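You operate a simulated robot arm through the tools that you are given. There is no shell and no other tool.

The job below is to be done with a simulated robot arm. You get a single attempt, and the scene is never put back.

Task
Clear the side leaf, raise it to HIGH and pin it.
Fine: stand the round base on the drawing board first, then draw the pin out by its yellow knob; push it back in at the end. Where these are worked on the way, their far stop is far enough and under half their travel is too little: yellow knob.

The check looks at the end state, three seconds after you hand in, the way a careful person would. Anything else that was tipped, shoved, dropped, spilled or broken makes it a failure.

Robot
A 6-joint arm with a two-finger parallel gripper, fixed in place. Base frame: the origin is on the floor under the middle of its stand, x ahead of it, y to its left, z up. Lengths are in mm, angles in degrees, forces in N, time in s.
It reaches about 1347 mm from its shoulder. Its first joint turns from -166.0 to 166.0 degrees. Payload 3.91 kg.
The TCP is the grasp point between the finger pads, 30 mm short of the fingertips. In the tool frame z runs along the fingers and y along their closing line. The gripper opens to 110 mm. The fingers are 20 mm wide and 10 mm thick; the gripper's body (48 by 112 mm) begins 55 mm behind the TCP.
Orientation is that of the tool frame in the base frame, as a unit quaternion [w, x, y, z]. With the fingers straight down and closing along the base's y, the tool's x points along the base's -x, its y along +y and its z along -z.

Tools
- The arm moves only by the tool step_arm. Its argument "increments" is a list of rows, each an object (a shift or turn left out is 0, a gripper value left out holds the last) with "delta_pos": the shift along the base's x, y, z in mm, a list of three; "delta_rot": the turn, a rotation vector about the base's x, y, z in degrees, a list of three. In form: [{"delta_pos": [tx, ty, tz], "delta_rot": [rx, ry, rz]}, ...]. A call has 1 to 20 rows; each row shifts and turns the commanded pose from where the row before left it. "claw" is the finger opening in mm, from 0 to 110, set as the call begins (left out, the last holds). A row lasts 0.2 s, in which the tool goes at most 50 mm and 8.6 degrees; a call with a longer step from one row to the next is refused whole, and so is a gripper value outside its range. A pose out of reach is approached as far as the arm can. The call stops where the force on the tool passes 90 N (or 10 N more than at its start, if that is more) or the arm is blocked; 0.2 s more then pass. Each finger travels about 108 mm/s and halts on what it meets, pressing with about 45 N; the grip force reading is that of the motor and also rises with nothing between the fingers. The clock runs only during rows and for 0.2 s after the last one: add rows that do not move to give the fingers time. It gives the time, the measured TCP pose, the force on the tool (base axes), the opening and the grip force at its end, in the units of the frame above (readings bear some noise), with the torque about the TCP (base axes, N m) and any sound that the robot's microphone picked up.
- Cameras (640 x 400 px; columns grow to the right, rows downward): "scene" is fixed at [50.1, -650.8, 1296.4]; the picture's right is [0.98, -0.21, 0.00], its down [-0.05, -0.24, -0.97] and it looks along [0.20, 0.95, -0.25] (base axes); focal length 349 px, centre (320, 200). "wrist" rides on the gripper at [72, 17, -103] in the tool frame; the picture's right is [-0.23, 0.97, 0.00], its down [-0.76, -0.18, -0.62] and it looks along [-0.61, -0.14, 0.78] (tool axes); focal length 222 px, centre (320, 200). There is no depth. A picture from a camera that has moved, and an enlarged one, comes with that camera's place and axes in the base frame and with its lens.
- camera(camera): a new picture of that camera. The clock stands still meanwhile.
- inspect(camera, box): a new picture of the part [left, top, right, bottom] of that camera's present view, enlarged. The clock stands still meanwhile.
- job_done(): hands the job in; it is judged then, once.

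Nothing tells you positions but the pictures and the camera data. Unless the task says otherwise, let go and move clear before handing in.

The tools are called after "Request:" by a JSON object that holds its "api" and its "payload". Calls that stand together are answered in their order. step_arm: Moves the arm, as the interface text tells. Its arguments: {"type":"object","properties":{"increments":{"type":"array","items":{"type":"object","properties":{"delta_pos":{"type":"array","items":{"type":"number"}},"delta_rot":{"type":"array","items":{"type":"number"}}}}},"claw":{"type":"number"}},"required":["increments"]} The other tools are called the same way: camera (camera) takes a picture; inspect (camera, box) takes an enlarged picture of a part of a camera's view; job_done () hands the job in.

At the start:

```text
t: 0.0
eef_pos: [352.3, 477.1, 1240.3]
tcp_rot: [-0.001, 0.0, 1.0, 0.002]
wrist_force: [0.5, -0.3, 0.1]
torque: [0.0, 0.0, 0.01]
finger_gap: 109.9
gripper_force: 0.0
```

scene: 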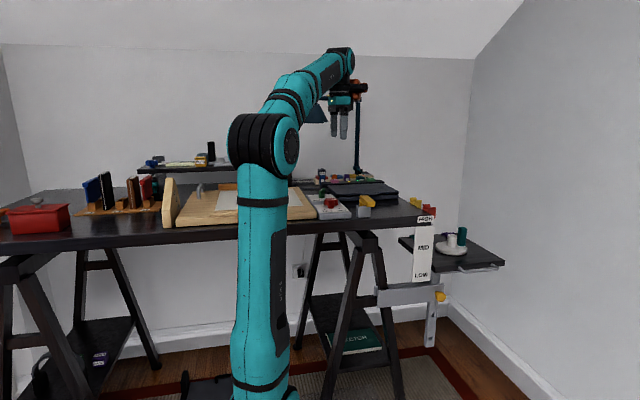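
wrist: 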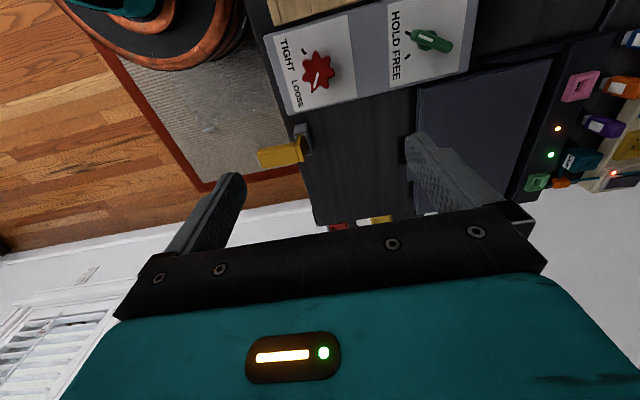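

I see a desk with a side leaf at its right end, carrying a white round base with a green item on it. Below it is a yellow knob on a post, and a LOW/MID/HIGH scale stands beside the leaf. I'll enlarge these parts before moving.

Request:
{"api": "inspect", "payload": {"camera": "scene", "box": [370, 190, 530, 350]}}

Request:
{"api": "inspect", "payload": {"camera": "scene", "box": [150, 140, 410, 240]}}

Request:
{"api": "inspect", "payload": {"camera": "scene", "box": [400, 200, 480, 250]}}

Request:
{"api": "inspect", "payload": {"camera": "scene", "box": [400, 260, 480, 310]}}

```text
2.50 times, centred on (450, 270) of scene
camera zoom: at [50.1, -650.8, 1296.4], right [0.98, -0.21, 0.0], down [-0.05, -0.24, -0.97], along [0.2, 0.95, -0.25], focal length 873 px, centre (-5, 25)
```

zoom: 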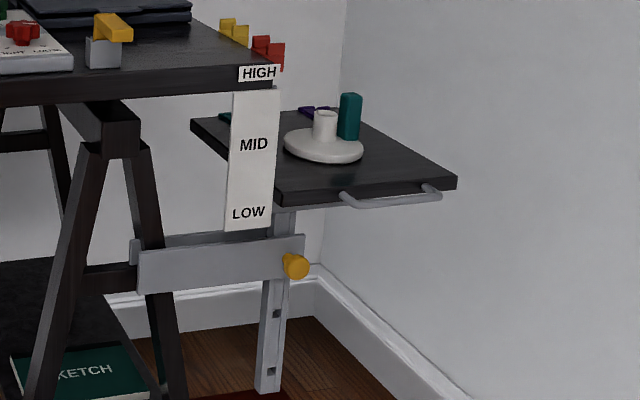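

```text
2.46 times, centred on (280, 190) of scene
camera zoom: at [50.1, -650.8, 1296.4], right [0.98, -0.21, 0.0], down [-0.05, -0.24, -0.97], along [0.2, 0.95, -0.25], focal length 860 px, centre (418, 225)
```

zoom: 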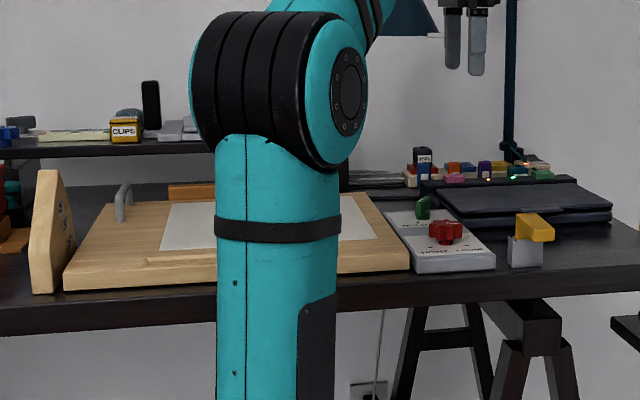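

```text
8.00 times, centred on (440, 225) of scene
camera zoom: at [50.1, -650.8, 1296.4], right [0.98, -0.21, 0.0], down [-0.05, -0.24, -0.97], along [0.2, 0.95, -0.25], focal length 2794 px, centre (-640, 0)
```

zoom: 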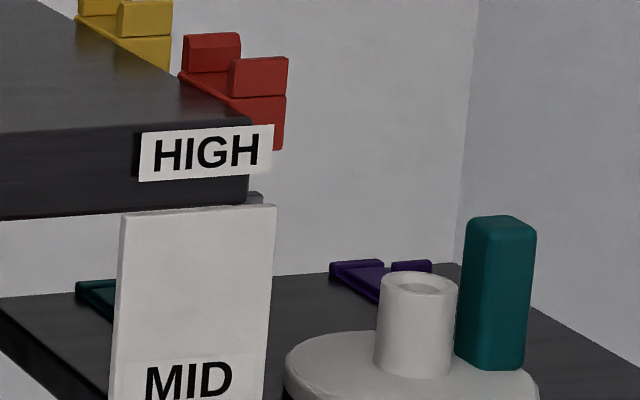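

```text
8.00 times, centred on (440, 285) of scene
camera zoom: at [50.1, -650.8, 1296.4], right [0.98, -0.21, 0.0], down [-0.05, -0.24, -0.97], along [0.2, 0.95, -0.25], focal length 2794 px, centre (-640, -480)
```

zoom: 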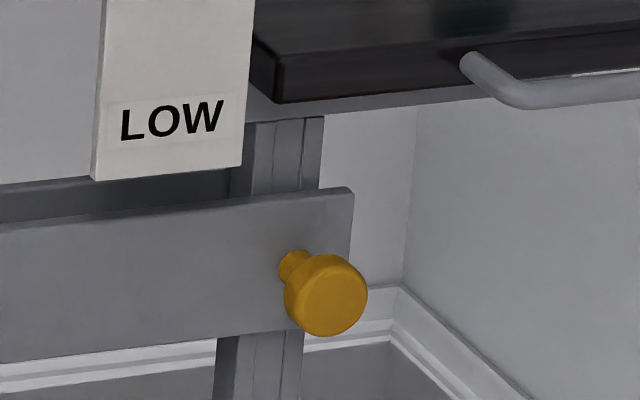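

The leaf sits low at the right end of the desk. Its pin knob faces the scene camera, and the white round base and a teal block are on it. I'll move the arm up and right to look at the leaf with the wrist camera.

Request:
{"api": "step_arm", "payload": {"increments": [{"delta_pos": [20, -30, 10]}, {"delta_pos": [20, -30, 10]}, {"delta_pos": [20, -30, 10]}, {"delta_pos": [20, -30, 0]}, {"delta_pos": [20, -30, 0]}]}}

Request:
{"api": "camera", "payload": {"camera": "wrist"}}

Request:
{"api": "camera", "payload": {"camera": "scene"}}

```text
t: 1.2
eef_pos: [452.3, 325.4, 1271.0]
tcp_rot: [0.0, -0.001, 1.0, 0.002]
wrist_force: [-0.1, 0.2, -1.0]
torque: [-0.01, -0.01, 0.0]
finger_gap: 110.1
gripper_force: 0.2
```

```text
taken
camera wrist: at [378.8, 342.6, 1375.6], right [0.23, 0.97, 0.0], down [0.76, -0.18, 0.62], along [0.61, -0.14, -0.78], focal length 222 px, centre (320, 200)
```

wrist: 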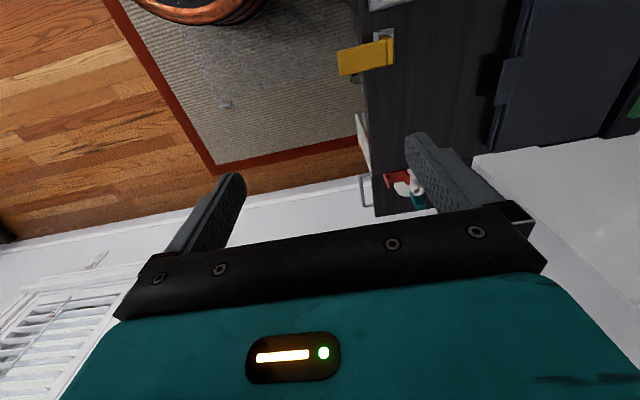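

```text
taken
```

scene: 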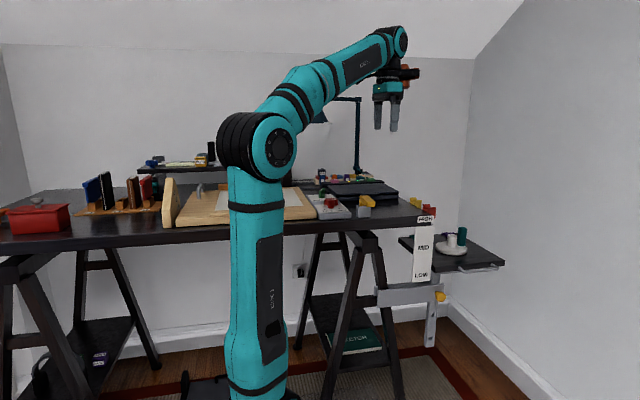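

The leaf is partly hidden behind the finger in this view. I'll move further over it for a better look.

Request:
{"api": "step_arm", "payload": {"increments": [{"delta_pos": [40, 10, 0]}, {"delta_pos": [40, 10, 0]}, {"delta_pos": [40, 10, 0]}, {"delta_pos": [30, 10, 0]}]}}

Request:
{"api": "camera", "payload": {"camera": "wrist"}}

Request:
{"api": "inspect", "payload": {"camera": "wrist", "box": [240, 80, 440, 205]}}

```text
t: 2.2
eef_pos: [602.3, 366.7, 1271.9]
tcp_rot: [0.0, -0.001, 1.0, 0.002]
wrist_force: [-1.2, -0.6, 1.1]
torque: [0.04, -0.05, 0.0]
finger_gap: 110.1
gripper_force: 0.1
```

```text
taken
camera wrist: at [529.2, 383.3, 1376.5], right [0.23, 0.97, 0.0], down [0.76, -0.18, 0.62], along [0.61, -0.14, -0.78], focal length 222 px, centre (320, 200)
```

wrist: 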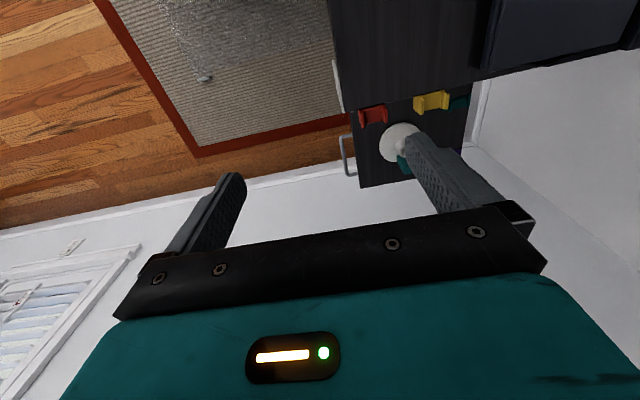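

```text
3.20 times, centred on (340, 142) of wrist
camera zoom: at [529.2, 383.3, 1376.5], right [0.23, 0.97, 0.0], down [0.76, -0.18, 0.62], along [0.61, -0.14, -0.78], focal length 711 px, centre (256, 384)
```

zoom: 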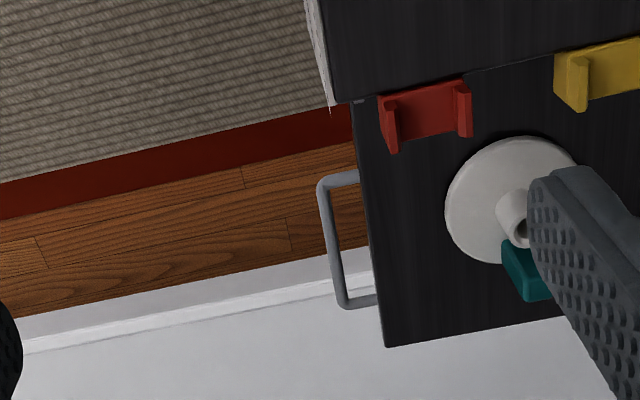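

I can now see the leaf: the handle is on its front edge, the round base and teal block are on top, and red and yellow clips sit on the desk edge above it. I'll shift in +y so the finger stops hiding the base.

Request:
{"api": "step_arm", "payload": {"increments": [{"delta_pos": [0, 40, 0]}, {"delta_pos": [0, 40, 0]}, {"delta_pos": [0, 40, 0]}, {"delta_pos": [0, 30, 0]}]}}

Request:
{"api": "camera", "payload": {"camera": "wrist"}}

Request:
{"api": "inspect", "payload": {"camera": "wrist", "box": [240, 80, 440, 205]}}

```text
t: 3.2
eef_pos: [594.1, 508.1, 1245.6]
tcp_rot: [0.001, 0.0, 1.0, 0.003]
wrist_force: [0.4, -0.2, -0.3]
torque: [0.03, 0.01, 0.01]
finger_gap: 110.5
gripper_force: 0.0
out of reach, approached as far as the arm can: row 2, 3, 4
```

```text
taken
camera wrist: at [520.4, 525.7, 1350.6], right [0.23, 0.97, 0.01], down [0.76, -0.18, 0.62], along [0.61, -0.14, -0.78], focal length 222 px, centre (320, 200)
```

wrist: 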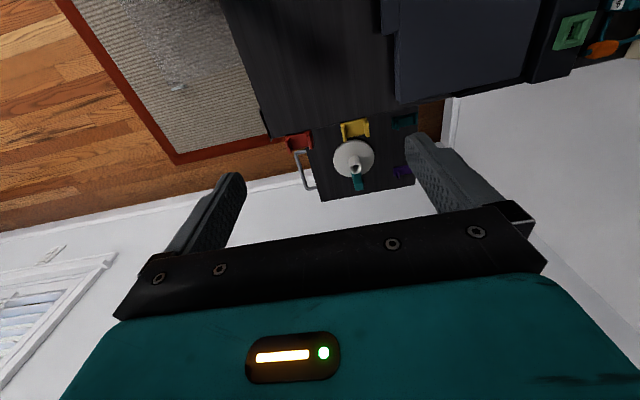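

```text
3.20 times, centred on (340, 142) of wrist
camera zoom: at [520.4, 525.7, 1350.6], right [0.23, 0.97, 0.01], down [0.76, -0.18, 0.62], along [0.61, -0.14, -0.78], focal length 711 px, centre (256, 384)
```

zoom: 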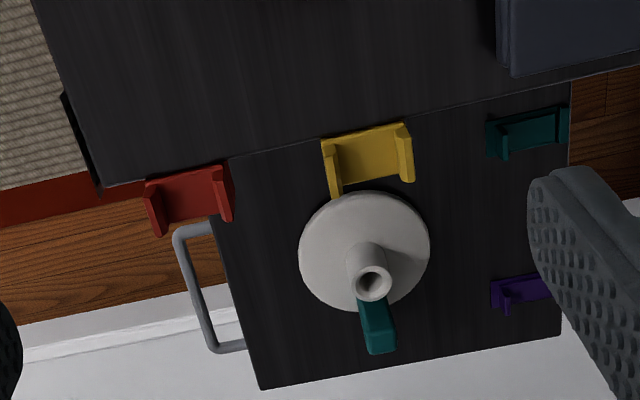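

Triangulating, the leaf top is at about z=733 and spans x 705–1014, y 419–735. The round base is near (861, 554), with a teal block beside its peg. I'll go lower for a close look at what is on the leaf.

Request:
{"api": "step_arm", "payload": {"increments": [{"delta_pos": [35, 10, -45]}, {"delta_pos": [35, 10, -35]}, {"delta_pos": [35, 10, -35]}, {"delta_pos": [25, 5, -40]}, {"delta_pos": [5, 0, -45]}, {"delta_pos": [0, 0, -30]}]}}

Request:
{"api": "camera", "payload": {"camera": "wrist"}}

Request:
{"api": "camera", "payload": {"camera": "scene"}}

```text
refused: row 1 steps farther than a row can; nothing moved
```

```text
taken
camera wrist: at [520.4, 525.7, 1350.6], right [0.23, 0.97, 0.01], down [0.76, -0.18, 0.62], along [0.61, -0.14, -0.78], focal length 222 px, centre (320, 200)
```

wrist: 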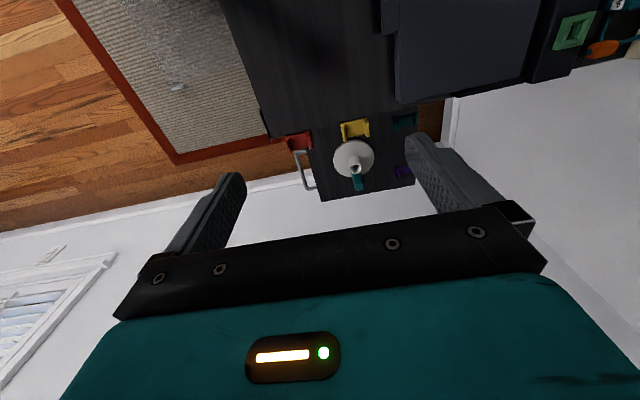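

```text
taken
```

scene: 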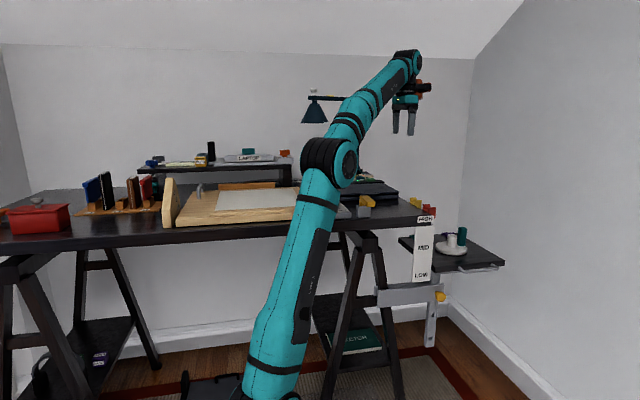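

That call was refused because the first step was over 50 mm. I'll repeat it with shorter steps.

Request:
{"api": "step_arm", "payload": {"increments": [{"delta_pos": [20, 10, -35]}, {"delta_pos": [20, 10, -35]}, {"delta_pos": [25, 10, -35]}, {"delta_pos": [25, 10, -35]}, {"delta_pos": [25, 10, -35]}, {"delta_pos": [15, 5, -35]}, {"delta_pos": [10, 0, -35]}]}}

Request:
{"api": "camera", "payload": {"camera": "wrist"}}

Request:
{"api": "inspect", "payload": {"camera": "wrist", "box": [220, 60, 460, 210]}}

Request:
{"api": "camera", "payload": {"camera": "scene"}}

```text
t: 4.8
eef_pos: [734.4, 565.5, 1001.0]
tcp_rot: [0.001, 0.0, 1.0, 0.001]
wrist_force: [-0.7, -0.7, -0.2]
torque: [0.0, -0.02, 0.05]
finger_gap: 109.9
gripper_force: 0.0
```

```text
taken
camera wrist: at [660.5, 582.2, 1105.3], right [0.23, 0.97, 0.0], down [0.76, -0.18, 0.62], along [0.61, -0.14, -0.78], focal length 222 px, centre (320, 200)
```

wrist: 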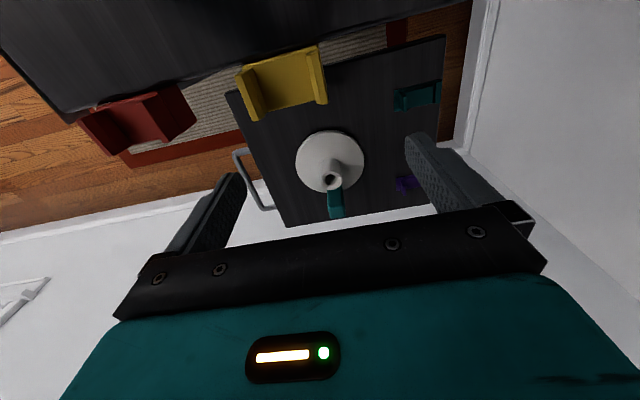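

```text
2.67 times, centred on (340, 135) of wrist
camera zoom: at [660.5, 582.2, 1105.3], right [0.23, 0.97, 0.0], down [0.76, -0.18, 0.62], along [0.61, -0.14, -0.78], focal length 592 px, centre (267, 373)
```

zoom: 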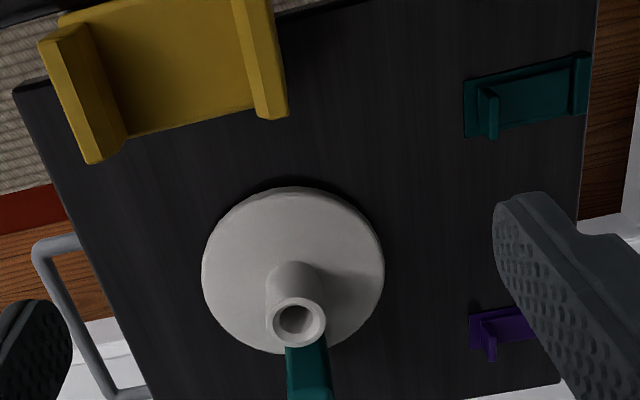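

```text
taken
```

scene: 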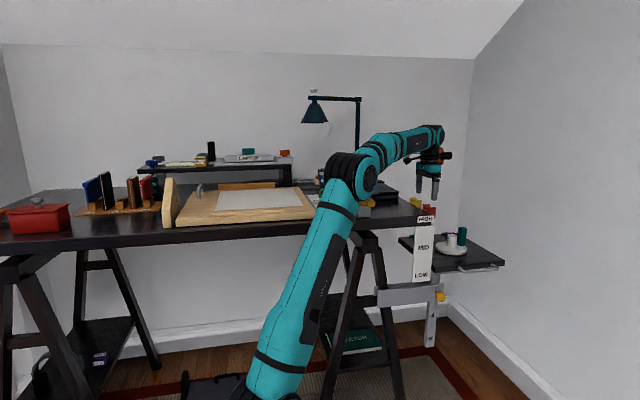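

Red and yellow clips hang on the desk edge, and teal and purple ones sit on the leaf's back edge. I want a view from the front, so I'll yaw the gripper 90° and move toward the front of the leaf.

Request:
{"api": "step_arm", "payload": {"increments": [{"delta_pos": [10, -14, 0], "delta_rot": [0, 0, 8.2]}, {"delta_pos": [10, -14, 0], "delta_rot": [0, 0, 8.2]}, {"delta_pos": [10, -14, 0], "delta_rot": [0, 0, 8.2]}, {"delta_pos": [10, -14, 0], "delta_rot": [0, 0, 8.2]}, {"delta_pos": [10, -14, 0], "delta_rot": [0, 0, 8.2]}, {"delta_pos": [10, -14, 0], "delta_rot": [0, 0, 8.2]}, {"delta_pos": [10, -14, 0], "delta_rot": [0, 0, 8.2]}, {"delta_pos": [10, -14, 0], "delta_rot": [0, 0, 8.2]}, {"delta_pos": [10, -14, 0], "delta_rot": [0, 0, 8.2]}, {"delta_pos": [10, -14, 0], "delta_rot": [0, 0, 8.2]}, {"delta_pos": [10, -14, 0], "delta_rot": [0, 0, 8]}]}}

Request:
{"api": "camera", "payload": {"camera": "wrist"}}

Request:
{"api": "inspect", "payload": {"camera": "wrist", "box": [200, 40, 440, 190]}}

Request:
{"api": "camera", "payload": {"camera": "scene"}}

```text
t: 7.2
eef_pos: [842.7, 411.6, 1000.0]
tcp_rot: [0.001, 0.708, -0.706, -0.002]
wrist_force: [0.9, -0.6, 0.8]
torque: [0.02, 0.0, 0.02]
finger_gap: 110.0
gripper_force: 0.1
```

```text
taken
camera wrist: at [826.1, 338.8, 1104.1], right [-0.97, 0.22, 0.0], down [0.18, 0.76, 0.62], along [0.14, 0.61, -0.78], focal length 222 px, centre (320, 200)
```

wrist: 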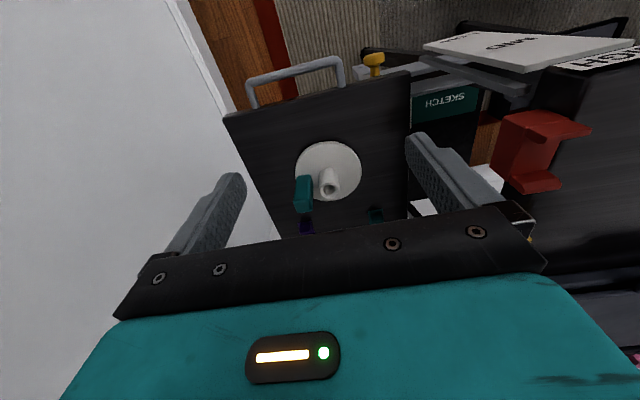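

```text
2.67 times, centred on (320, 115) of wrist
camera zoom: at [826.1, 338.8, 1104.1], right [-0.97, 0.22, 0.0], down [0.18, 0.76, 0.62], along [0.14, 0.61, -0.78], focal length 592 px, centre (320, 427)
```

zoom: 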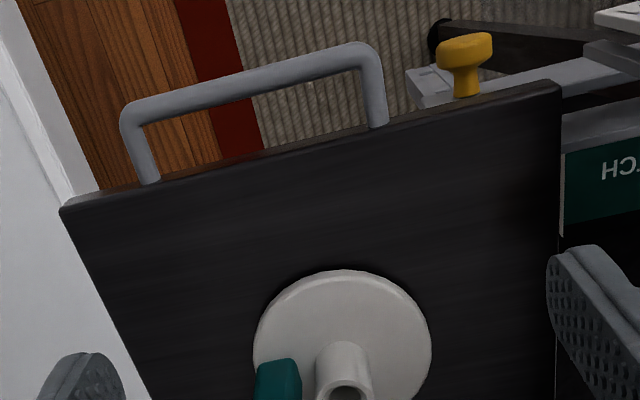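

```text
taken
```

scene: 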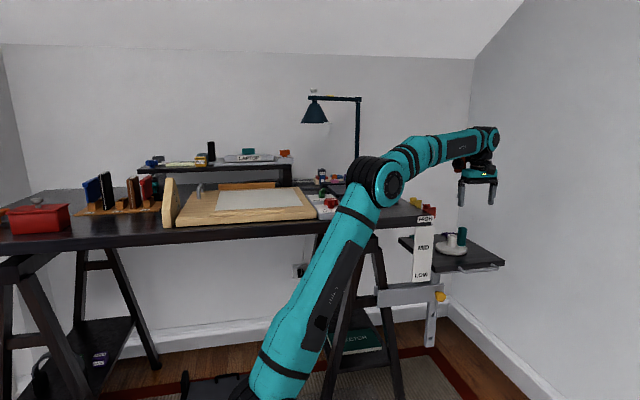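

The handle bar is on the leaf's front edge near y≈380. The yellow knob sits at about (738, 413, 617) and points toward -y. I'll zoom in on the base, the teal block and the knob.

Request:
{"api": "inspect", "payload": {"camera": "wrist", "box": [270, 130, 398, 210]}}

Request:
{"api": "inspect", "payload": {"camera": "wrist", "box": [330, 20, 490, 120]}}

Request:
{"api": "inspect", "payload": {"camera": "scene", "box": [150, 130, 350, 255]}}

Request:
{"api": "inspect", "payload": {"camera": "scene", "box": [410, 215, 490, 265]}}

```text
5.00 times, centred on (334, 170) of wrist
camera zoom: at [826.1, 338.8, 1104.1], right [-0.97, 0.22, 0.0], down [0.18, 0.76, 0.62], along [0.14, 0.61, -0.78], focal length 1111 px, centre (250, 350)
```

zoom: 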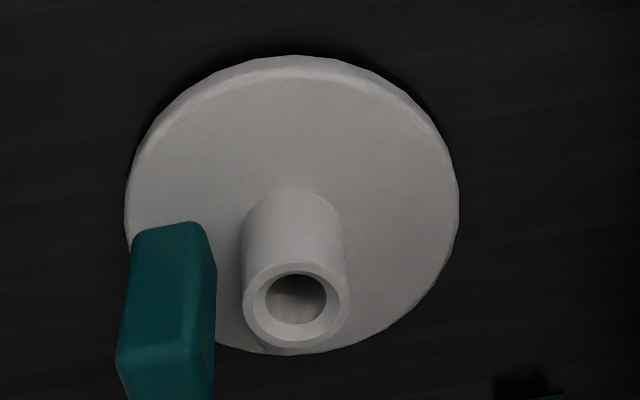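

```text
4.00 times, centred on (410, 70) of wrist
camera zoom: at [826.1, 338.8, 1104.1], right [-0.97, 0.22, 0.0], down [0.18, 0.76, 0.62], along [0.14, 0.61, -0.78], focal length 888 px, centre (-40, 720)
```

zoom: 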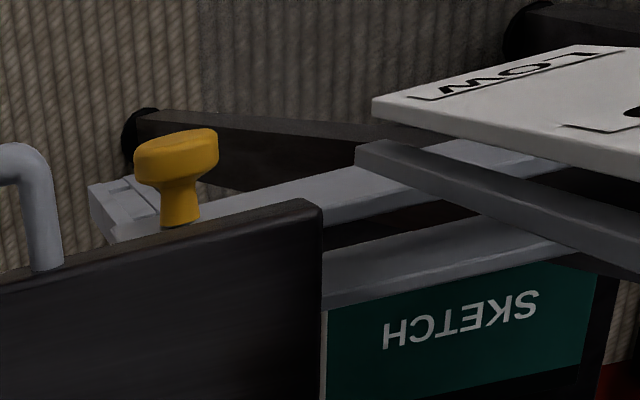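

```text
3.20 times, centred on (250, 192) of scene
camera zoom: at [50.1, -650.8, 1296.4], right [0.98, -0.21, 0.0], down [-0.05, -0.24, -0.97], along [0.2, 0.95, -0.25], focal length 1118 px, centre (544, 224)
```

zoom: 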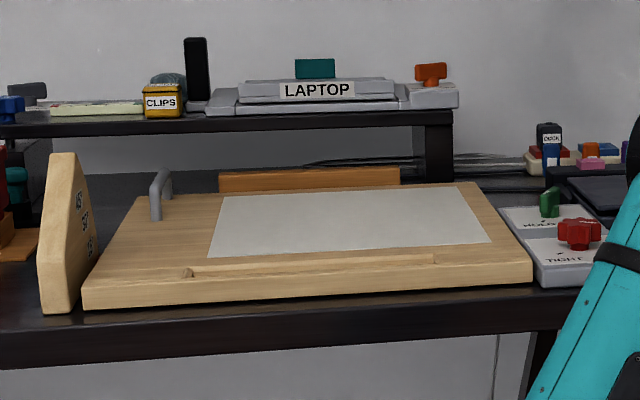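

```text
8.00 times, centred on (450, 240) of scene
camera zoom: at [50.1, -650.8, 1296.4], right [0.98, -0.21, 0.0], down [-0.05, -0.24, -0.97], along [0.2, 0.95, -0.25], focal length 2794 px, centre (-720, -120)
```

zoom: 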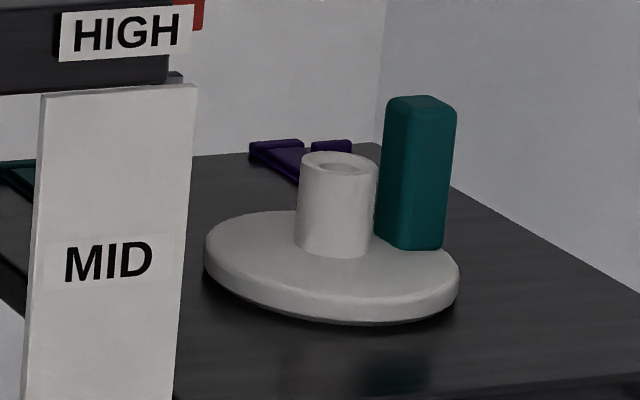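

The teal block appears to stand on the disc, on the +x side of the peg, and the peg top is at about (863, 558, 797). I'll turn the fingers back to close along y, clear of the block, and go above the peg.

Request:
{"api": "step_arm", "payload": {"increments": [{"delta_pos": [1, 10, -5], "delta_rot": [0, 0, -8.2]}, {"delta_pos": [2, 13, -10], "delta_rot": [0, 0, -8.2]}, {"delta_pos": [2, 13, -10], "delta_rot": [0, 0, -8.2]}, {"delta_pos": [2, 13, -10], "delta_rot": [0, 0, -8.2]}, {"delta_pos": [2, 13, -10], "delta_rot": [0, 0, -8.2]}, {"delta_pos": [2, 13, -10], "delta_rot": [0, 0, -8.2]}, {"delta_pos": [2, 13, -10], "delta_rot": [0, 0, -8.2]}, {"delta_pos": [2, 13, -10], "delta_rot": [0, 0, -8.2]}, {"delta_pos": [2, 13, -10], "delta_rot": [0, 0, -8.2]}, {"delta_pos": [2, 13, -10], "delta_rot": [0, 0, -8.2]}, {"delta_pos": [1, 12, -5], "delta_rot": [0, 0, -8]}]}}

Request:
{"api": "camera", "payload": {"camera": "wrist"}}

Request:
{"api": "inspect", "payload": {"camera": "scene", "box": [370, 100, 530, 260]}}

```text
t: 9.6
eef_pos: [864.4, 548.9, 900.3]
tcp_rot: [0.001, 0.002, 1.0, 0.002]
wrist_force: [-0.6, 0.0, 0.5]
torque: [0.01, 0.0, 0.02]
finger_gap: 109.9
gripper_force: 0.1
```

```text
taken
camera wrist: at [791.2, 566.0, 1004.1], right [0.23, 0.97, 0.0], down [0.76, -0.18, 0.62], along [0.61, -0.14, -0.78], focal length 222 px, centre (320, 200)
```

wrist: 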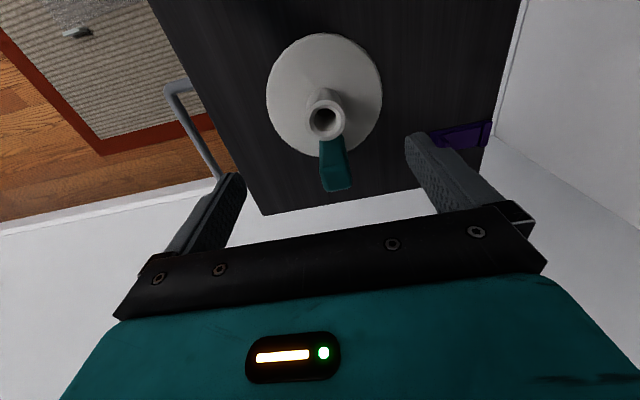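

```text
2.50 times, centred on (450, 180) of scene
camera zoom: at [50.1, -650.8, 1296.4], right [0.98, -0.21, 0.0], down [-0.05, -0.24, -0.97], along [0.2, 0.95, -0.25], focal length 873 px, centre (-5, 250)
```

zoom: 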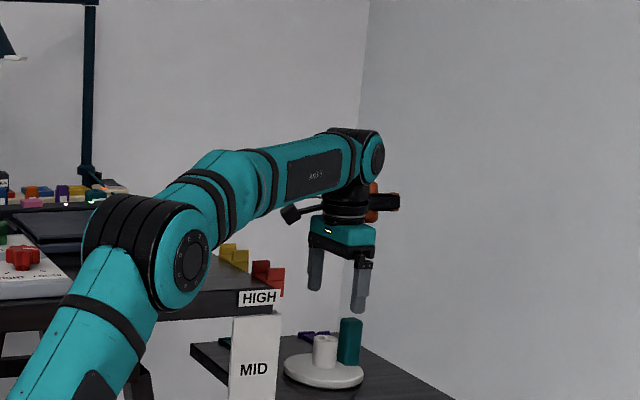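

The peg is nearly beneath the TCP. I'll zoom in to refine its position.

Request:
{"api": "inspect", "payload": {"camera": "wrist", "box": [240, 20, 400, 120]}}

Request:
{"api": "inspect", "payload": {"camera": "wrist", "box": [280, 80, 376, 200]}}

```text
4.00 times, centred on (320, 70) of wrist
camera zoom: at [791.2, 566.0, 1004.1], right [0.23, 0.97, 0.0], down [0.76, -0.18, 0.62], along [0.61, -0.14, -0.78], focal length 888 px, centre (320, 720)
```

zoom: 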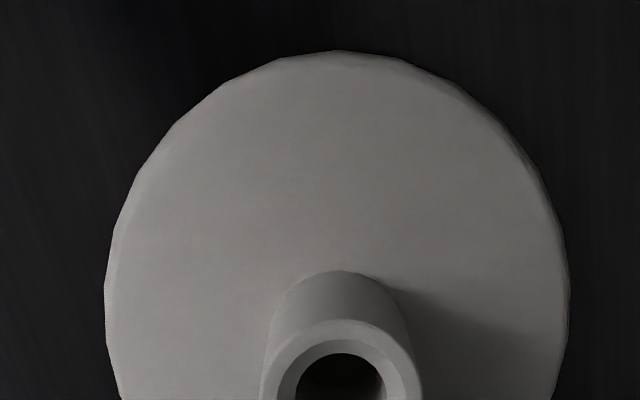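

```text
3.33 times, centred on (328, 140) of wrist
camera zoom: at [791.2, 566.0, 1004.1], right [0.23, 0.97, 0.0], down [0.76, -0.18, 0.62], along [0.61, -0.14, -0.78], focal length 740 px, centre (293, 400)
```

zoom: 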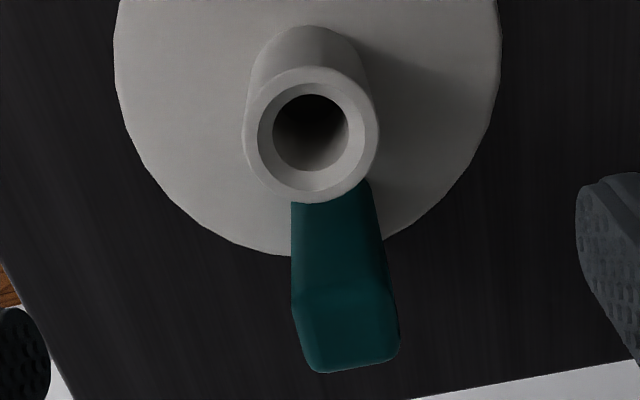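

The peg axis is at about (862, 556), its top is at z≈797, and the teal block starts at x≈889. I'll align and descend with the fingers open around the peg.

Request:
{"api": "step_arm", "payload": {"increments": [{"delta_pos": [-2.5, 7, -10]}, {"delta_pos": [0, 0, -25]}, {"delta_pos": [0, 0, -25]}, {"delta_pos": [0, 0, -20]}, {"delta_pos": [0, 0, -14]}, {"delta_pos": [0, 0, -10]}, {"delta_pos": [0, 0, 0]}]}}

Request:
{"api": "camera", "payload": {"camera": "wrist"}}

Request:
{"api": "inspect", "payload": {"camera": "scene", "box": [400, 180, 500, 280]}}

```text
t: 11.2
eef_pos: [862.1, 555.6, 797.0]
tcp_rot: [0.0, 0.0, 1.0, 0.002]
wrist_force: [-0.4, 0.7, -0.5]
torque: [0.01, -0.03, -0.01]
finger_gap: 110.3
gripper_force: 0.0
```

```text
taken
camera wrist: at [789.3, 573.8, 901.2], right [0.23, 0.97, 0.0], down [0.76, -0.18, 0.62], along [0.61, -0.14, -0.78], focal length 222 px, centre (320, 200)
```

wrist: 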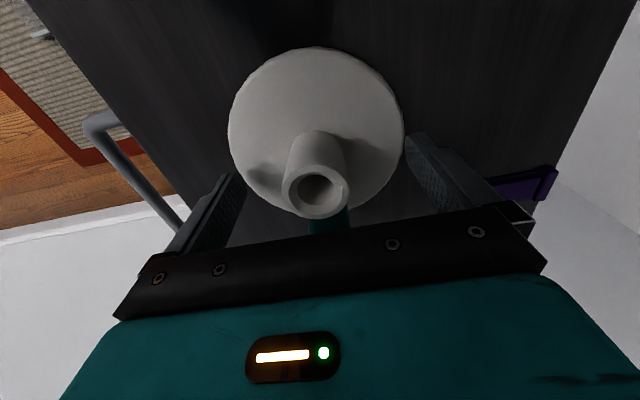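

```text
4.00 times, centred on (450, 230) of scene
camera zoom: at [50.1, -650.8, 1296.4], right [0.98, -0.21, 0.0], down [-0.05, -0.24, -0.97], along [0.2, 0.95, -0.25], focal length 1397 px, centre (-200, 80)
```

zoom: 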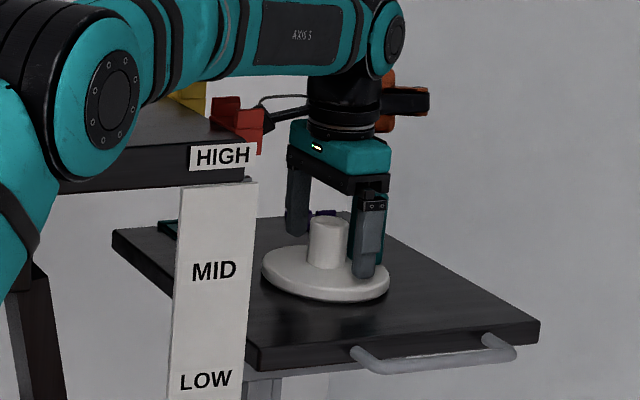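

The fingers straddle the peg. I'll close partway and check the centring before gripping.

Request:
{"api": "step_arm", "payload": {"increments": [{"delta_pos": [0, 0, 0]}, {"delta_pos": [0, 0, 0]}, {"delta_pos": [0, 0, 0]}], "claw": 52}}

Request:
{"api": "inspect", "payload": {"camera": "wrist", "box": [220, 80, 420, 230]}}

Request:
{"api": "inspect", "payload": {"camera": "scene", "box": [410, 200, 490, 260]}}

```text
t: 12.0
eef_pos: [863.0, 557.1, 796.2]
tcp_rot: [0.0, 0.0, 1.0, 0.002]
wrist_force: [-0.9, 0.5, -0.4]
torque: [0.0, 0.01, 0.01]
finger_gap: 52.0
gripper_force: 0.0
```

```text
2.67 times, centred on (320, 155) of wrist
camera zoom: at [789.3, 573.9, 901.2], right [0.23, 0.97, 0.0], down [0.76, -0.18, 0.62], along [0.61, -0.14, -0.78], focal length 592 px, centre (320, 320)
```

zoom: 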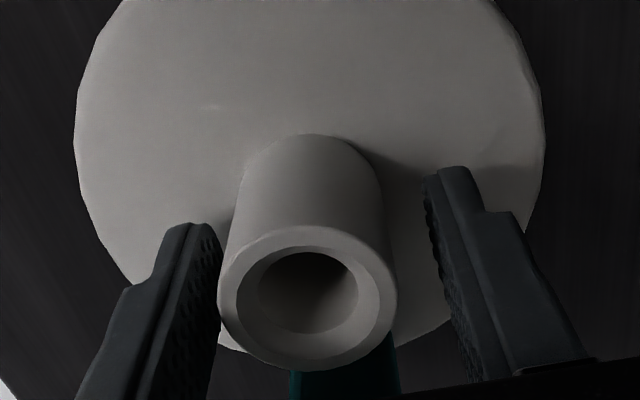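

```text
6.67 times, centred on (450, 230) of scene
camera zoom: at [50.1, -650.8, 1296.4], right [0.98, -0.21, 0.0], down [-0.05, -0.24, -0.97], along [0.2, 0.95, -0.25], focal length 2328 px, centre (-547, 0)
```

zoom: 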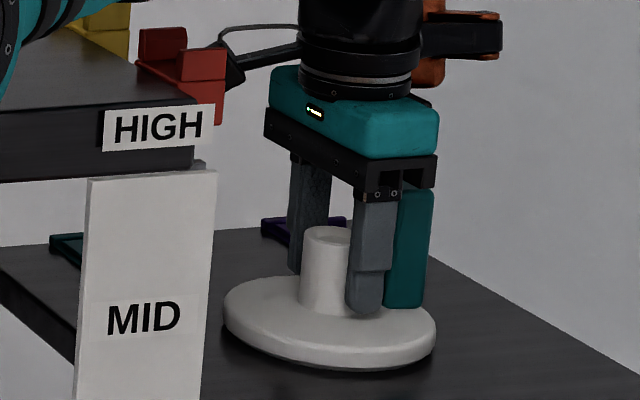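

The peg sits about 3.5 mm toward -y of the grip centre. I'll shift to centre on it and then grip.

Request:
{"api": "step_arm", "payload": {"increments": [{"delta_pos": [0, -3.6, 0]}, {"delta_pos": [0, 0, 0]}]}}

Request:
{"api": "step_arm", "payload": {"increments": [{"delta_pos": [0, 0, 0]}, {"delta_pos": [0, 0, 0]}, {"delta_pos": [0, 0, 0]}, {"delta_pos": [0, 0, 0]}], "claw": 34}}

Request:
{"api": "inspect", "payload": {"camera": "wrist", "box": [220, 80, 420, 230]}}

Request:
{"api": "inspect", "payload": {"camera": "scene", "box": [410, 200, 490, 260]}}

```text
t: 12.6
eef_pos: [861.6, 553.5, 796.5]
tcp_rot: [0.0, 0.0, 1.0, 0.002]
wrist_force: [0.3, -0.4, 1.0]
torque: [-0.01, -0.04, 0.01]
finger_gap: 52.0
gripper_force: 0.1
```

```text
t: 13.6
eef_pos: [862.9, 553.3, 797.3]
tcp_rot: [0.0, -0.002, 1.0, 0.002]
wrist_force: [-1.3, -0.8, 1.1]
torque: [-0.22, 0.04, -0.06]
finger_gap: 36.8
gripper_force: 45.1
```

```text
2.67 times, centred on (320, 155) of wrist
camera zoom: at [788.9, 570.3, 901.6], right [0.23, 0.97, 0.0], down [0.76, -0.18, 0.62], along [0.61, -0.14, -0.78], focal length 592 px, centre (320, 320)
```

zoom: 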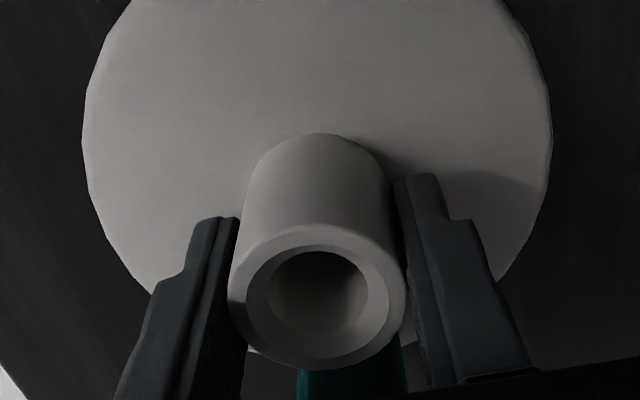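

```text
6.67 times, centred on (450, 230) of scene
camera zoom: at [50.1, -650.8, 1296.4], right [0.98, -0.21, 0.0], down [-0.05, -0.24, -0.97], along [0.2, 0.95, -0.25], focal length 2328 px, centre (-547, 0)
```

zoom: 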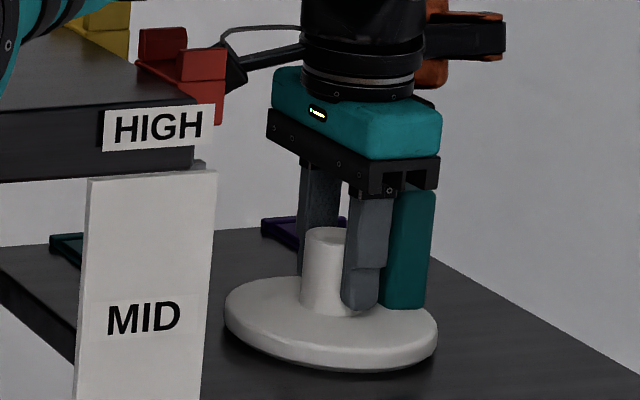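

The peg is gripped at 36.8 mm with 45 N. I'll lift a little, slowly, and check that the base and block stay together and level.

Request:
{"api": "step_arm", "payload": {"increments": [{"delta_pos": [0, 0, 2]}, {"delta_pos": [0, 0, 3]}, {"delta_pos": [0, 0, 5]}, {"delta_pos": [0, 0, 5]}, {"delta_pos": [0, 0, 0]}]}}

Request:
{"api": "inspect", "payload": {"camera": "scene", "box": [410, 200, 490, 260]}}

Request:
{"api": "camera", "payload": {"camera": "wrist"}}

```text
t: 14.8
eef_pos: [862.3, 553.2, 811.4]
tcp_rot: [0.0, 0.0, 1.0, 0.002]
wrist_force: [-0.1, 0.8, -3.0]
torque: [0.02, 0.06, -0.02]
finger_gap: 36.9
gripper_force: 44.8
```

```text
6.67 times, centred on (450, 230) of scene
camera zoom: at [50.1, -650.8, 1296.4], right [0.98, -0.21, 0.0], down [-0.05, -0.24, -0.97], along [0.2, 0.95, -0.25], focal length 2328 px, centre (-547, 0)
```

zoom: 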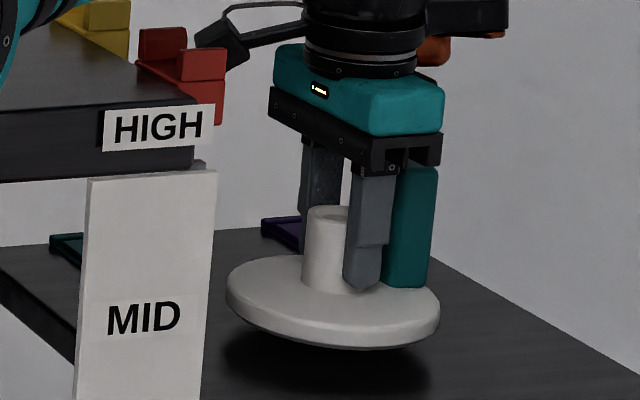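

```text
taken
camera wrist: at [788.3, 569.4, 916.3], right [0.23, 0.97, 0.0], down [0.76, -0.18, 0.62], along [0.61, -0.14, -0.78], focal length 222 px, centre (320, 200)
```

wrist: 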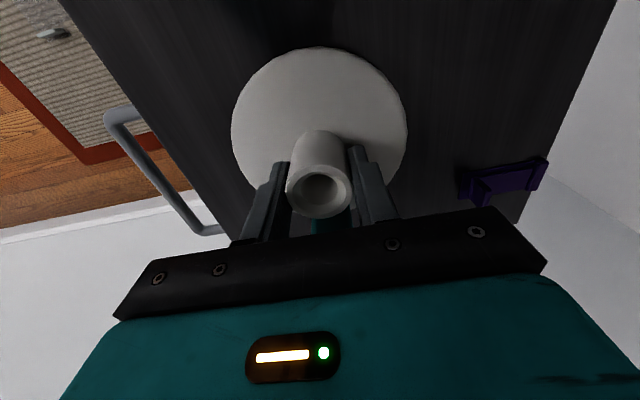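

The base and block lift level together, at about 0.3 kg. I'll carry them slowly up and out in front of the leaf, staying clear of the desk corner and clips.

Request:
{"api": "step_arm", "payload": {"increments": [{"delta_pos": [0, 0, 6]}, {"delta_pos": [0, 0, 12]}, {"delta_pos": [0, 0, 14]}, {"delta_pos": [0, -4, 14]}, {"delta_pos": [-4, -8, 13]}, {"delta_pos": [-7, -13, 12]}, {"delta_pos": [-7.75, -14, 11.25]}, {"delta_pos": [-7.75, -14, 11.25]}, {"delta_pos": [-7.75, -14, 11.25]}, {"delta_pos": [-7.75, -14, 11.25]}, {"delta_pos": [-7.75, -14, 11.25]}, {"delta_pos": [-7.75, -14, 11.25]}, {"delta_pos": [-7.5, -12.5, 12.5]}, {"delta_pos": [-7.5, -12.5, 12.5]}, {"delta_pos": [-7.5, -12.5, 12.5]}, {"delta_pos": [-7.5, -12.5, 12.5]}, {"delta_pos": [-7.5, -12.5, 12.5]}, {"delta_pos": [-7.5, -12.5, 12.5]}, {"delta_pos": [-6, -10, 11]}, {"delta_pos": [-3, -5, 6]}]}}

Request:
{"api": "camera", "payload": {"camera": "wrist"}}

Request:
{"api": "camera", "payload": {"camera": "scene"}}

```text
t: 19.0
eef_pos: [749.8, 353.4, 1040.4]
tcp_rot: [0.0, 0.0, 1.0, 0.002]
wrist_force: [0.7, -0.6, -2.7]
torque: [0.01, -0.01, -0.02]
finger_gap: 36.8
gripper_force: 45.6
```

```text
taken
camera wrist: at [676.9, 370.7, 1145.7], right [0.23, 0.97, 0.0], down [0.76, -0.18, 0.62], along [0.61, -0.14, -0.78], focal length 222 px, centre (320, 200)
```

wrist: 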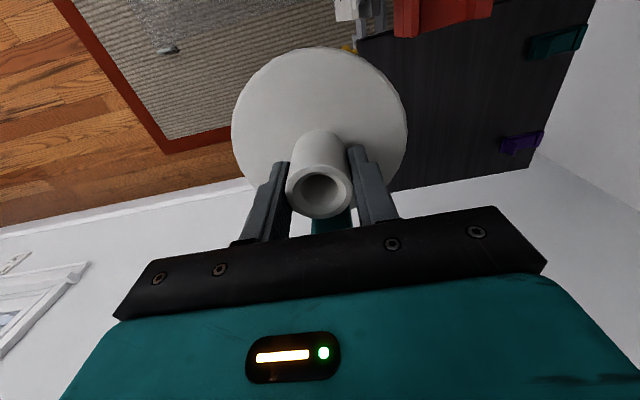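

```text
taken
```

scene: 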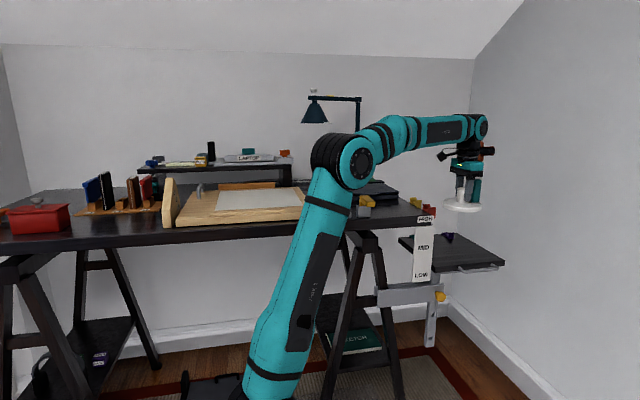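

The base is carried safely and the leaf shows only its own clips. I'll continue around toward the drawing board at a safe height.

Request:
{"api": "step_arm", "payload": {"increments": [{"delta_pos": [-6, -2, 5]}, {"delta_pos": [-12, -3, 10]}, {"delta_pos": [-14, -3.5, 11]}, {"delta_pos": [-14, -3.5, 11]}, {"delta_pos": [-14, -3.5, 11]}, {"delta_pos": [-14, -3.5, 10]}, {"delta_pos": [-14, -3, 8]}, {"delta_pos": [-15, -1, 5]}, {"delta_pos": [-17, 2, 3]}, {"delta_pos": [-18, 5, 2]}, {"delta_pos": [-19, 6, 1]}, {"delta_pos": [-19, 7, 1]}, {"delta_pos": [-19, 7, 0]}, {"delta_pos": [-19, 7, 0]}, {"delta_pos": [-19, 7, 0]}, {"delta_pos": [-19, 7, 0]}, {"delta_pos": [-17, 7, 0]}, {"delta_pos": [-12, 5, 0]}, {"delta_pos": [-6, 3, 0]}]}}

Request:
{"api": "camera", "payload": {"camera": "wrist"}}

Request:
{"api": "camera", "payload": {"camera": "scene"}}

Request:
{"api": "inspect", "payload": {"camera": "scene", "box": [400, 200, 520, 280]}}

```text
t: 23.0
eef_pos: [462.6, 393.6, 1120.1]
tcp_rot: [0.0, 0.0, 1.0, 0.002]
wrist_force: [-0.2, 0.2, -3.6]
torque: [0.0, 0.03, 0.01]
finger_gap: 37.0
gripper_force: 44.8
```

```text
taken
camera wrist: at [389.4, 410.9, 1225.1], right [0.23, 0.97, 0.0], down [0.76, -0.18, 0.62], along [0.61, -0.14, -0.78], focal length 222 px, centre (320, 200)
```

wrist: 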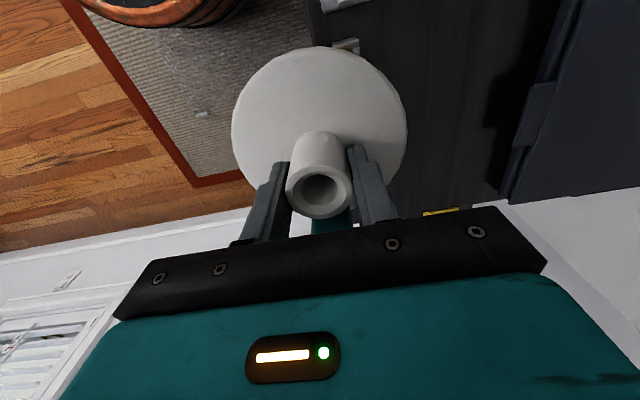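

```text
taken
```

scene: 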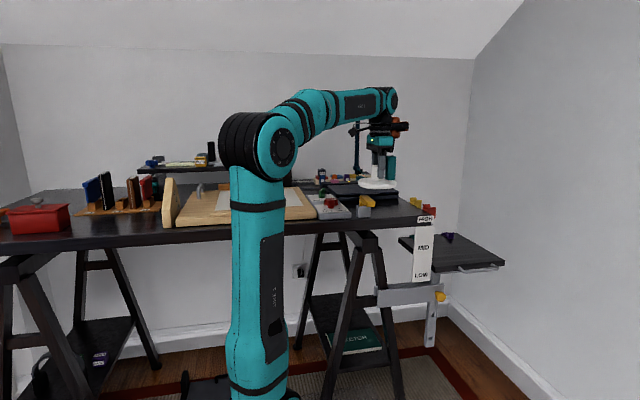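

```text
5.00 times, centred on (460, 240) of scene
camera zoom: at [50.1, -650.8, 1296.4], right [0.98, -0.21, 0.0], down [-0.05, -0.24, -0.97], along [0.2, 0.95, -0.25], focal length 1746 px, centre (-380, 0)
```

zoom: 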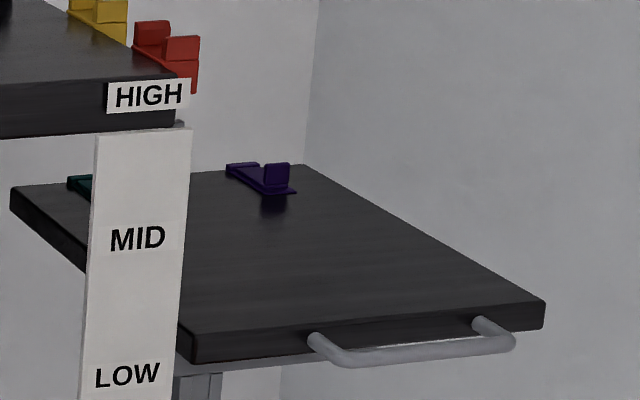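

The load is still fine. I'll continue to above the middle of the drawing board.

Request:
{"api": "step_arm", "payload": {"increments": [{"delta_pos": [-6, 3, 0]}, {"delta_pos": [-12, 6, 0]}, {"delta_pos": [-17, 8, 0]}, {"delta_pos": [-20, 9, 0]}, {"delta_pos": [-20, 9, 0]}, {"delta_pos": [-20, 9, 0]}, {"delta_pos": [-20, 9, 0]}, {"delta_pos": [-20, 9, 0]}, {"delta_pos": [-20, 9, 0]}, {"delta_pos": [-20, 9, 0]}, {"delta_pos": [-20, 9, 0]}, {"delta_pos": [-20, 9, 0]}, {"delta_pos": [-20, 8, 0]}, {"delta_pos": [-20, 8, 0]}, {"delta_pos": [-20, 8, 0]}, {"delta_pos": [-20, 8, 0]}, {"delta_pos": [-20, 7, 0]}, {"delta_pos": [-19, 6, 0]}, {"delta_pos": [-15, 5, 0]}, {"delta_pos": [-8, 3, 0]}]}}

Request:
{"api": "camera", "payload": {"camera": "wrist"}}

Request:
{"api": "camera", "payload": {"camera": "scene"}}

```text
t: 27.2
eef_pos: [105.4, 544.7, 1119.2]
tcp_rot: [-0.001, 0.0, 1.0, 0.002]
wrist_force: [-0.2, 0.4, -2.7]
torque: [0.01, 0.03, -0.03]
finger_gap: 36.6
gripper_force: 45.2
```

```text
taken
camera wrist: at [31.5, 562.1, 1224.7], right [0.23, 0.97, 0.0], down [0.76, -0.18, 0.62], along [0.61, -0.14, -0.78], focal length 222 px, centre (320, 200)
```

wrist: 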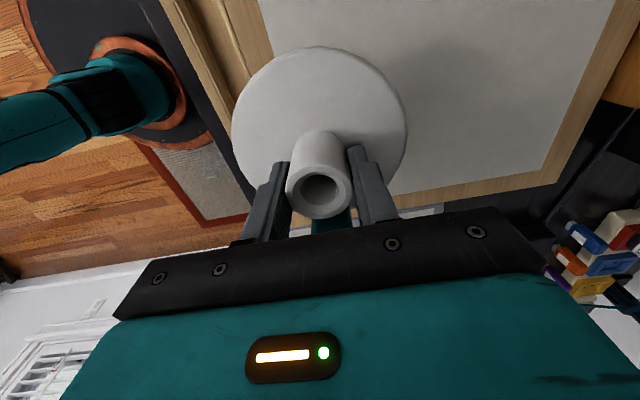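

```text
taken
```

scene: 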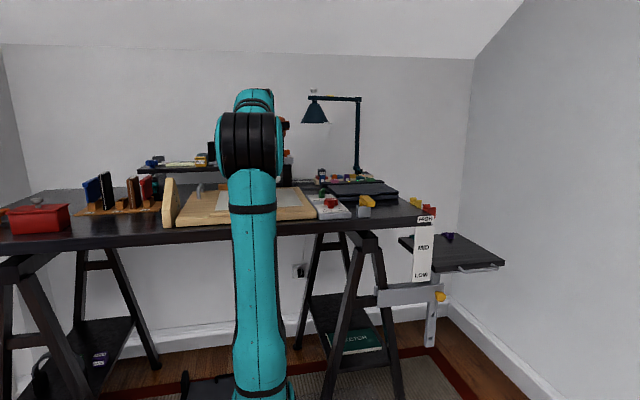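

I'm above the drawing board, but the arm hides the base from the scene camera. I'll zoom the wrist view to locate the board and paper edges.

Request:
{"api": "inspect", "payload": {"camera": "wrist", "box": [120, 0, 440, 200]}}

Request:
{"api": "inspect", "payload": {"camera": "wrist", "box": [400, 0, 640, 240]}}

Request:
{"api": "inspect", "payload": {"camera": "scene", "box": [150, 80, 350, 240]}}

```text
2.00 times, centred on (280, 100) of wrist
camera zoom: at [31.5, 562.1, 1224.7], right [0.23, 0.97, 0.0], down [0.76, -0.18, 0.62], along [0.61, -0.14, -0.78], focal length 444 px, centre (400, 400)
```

zoom: 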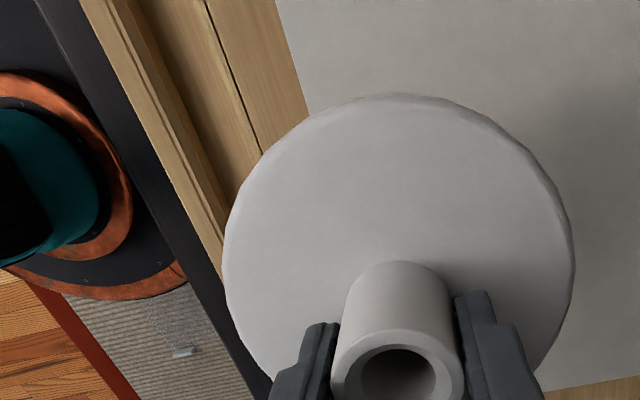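

```text
1.67 times, centred on (520, 120) of wrist
camera zoom: at [31.5, 562.1, 1224.7], right [0.23, 0.97, 0.0], down [0.76, -0.18, 0.62], along [0.61, -0.14, -0.78], focal length 370 px, centre (-13, 333)
```

zoom: 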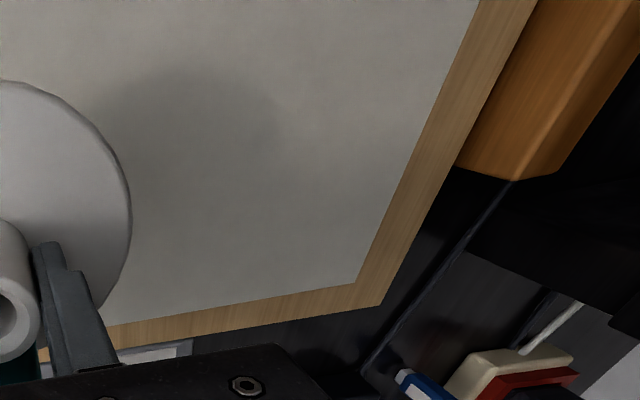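

```text
2.50 times, centred on (250, 160) of scene
camera zoom: at [50.1, -650.8, 1296.4], right [0.98, -0.21, 0.0], down [-0.05, -0.24, -0.97], along [0.2, 0.95, -0.25], focal length 873 px, centre (495, 300)
```

zoom: 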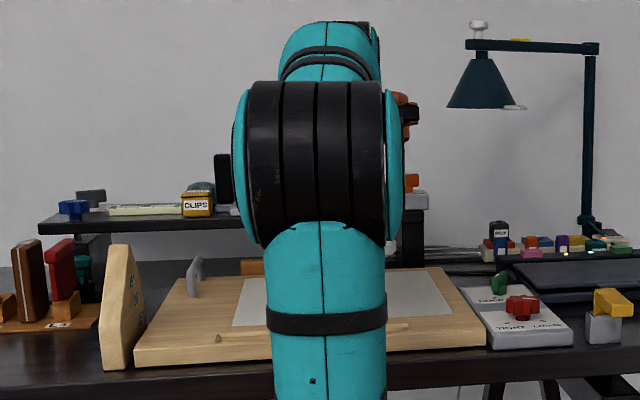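

The board top is at about z≈972, with its front edge near y≈434 and the paper starting at y≈517. I'll move further back so the whole disc stands on flat paper, then descend to just above it.

Request:
{"api": "step_arm", "payload": {"increments": [{"delta_pos": [-2, 6, 0]}, {"delta_pos": [-3, 11, 0]}, {"delta_pos": [-3, 14, -2]}, {"delta_pos": [-3, 14, -6]}, {"delta_pos": [-3, 14, -8]}, {"delta_pos": [-3, 14, -8]}, {"delta_pos": [-3, 12, -8]}, {"delta_pos": [-2, 7, -8]}, {"delta_pos": [0, 3, -8]}, {"delta_pos": [0, 0, -6]}, {"delta_pos": [0, 0, -4]}, {"delta_pos": [0, 0, 0]}]}}

Request:
{"api": "camera", "payload": {"camera": "wrist"}}

Request:
{"api": "inspect", "payload": {"camera": "scene", "box": [180, 120, 340, 240]}}

```text
t: 29.8
eef_pos: [83.1, 640.9, 1061.6]
tcp_rot: [0.0, 0.0, 1.0, 0.001]
wrist_force: [-0.1, 0.1, -3.4]
torque: [-0.01, 0.01, 0.0]
finger_gap: 37.0
gripper_force: 44.8
```

```text
taken
camera wrist: at [10.1, 657.1, 1166.5], right [0.23, 0.97, 0.0], down [0.76, -0.18, 0.62], along [0.61, -0.14, -0.78], focal length 222 px, centre (320, 200)
```

wrist: 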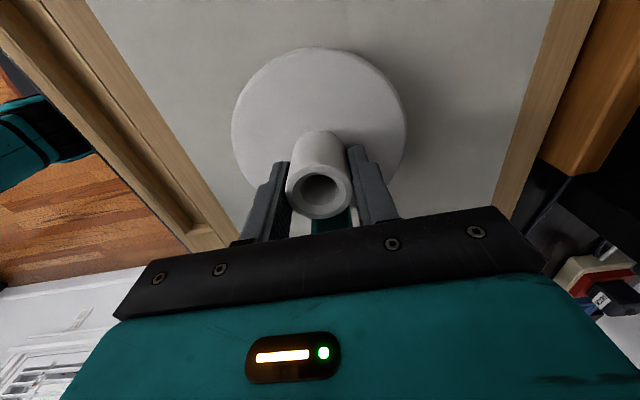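

```text
3.33 times, centred on (260, 180) of scene
camera zoom: at [50.1, -650.8, 1296.4], right [0.98, -0.21, 0.0], down [-0.05, -0.24, -0.97], along [0.2, 0.95, -0.25], focal length 1164 px, centre (520, 267)
```

zoom: 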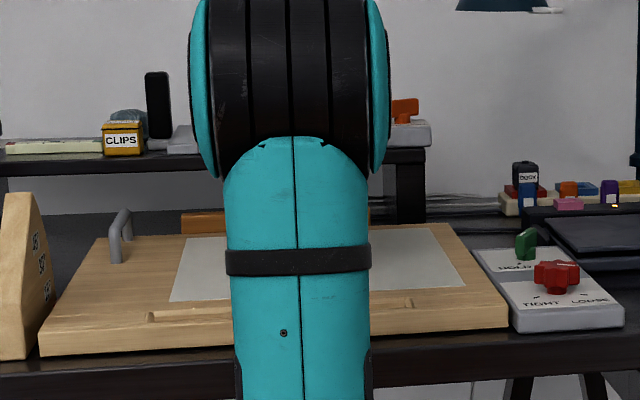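

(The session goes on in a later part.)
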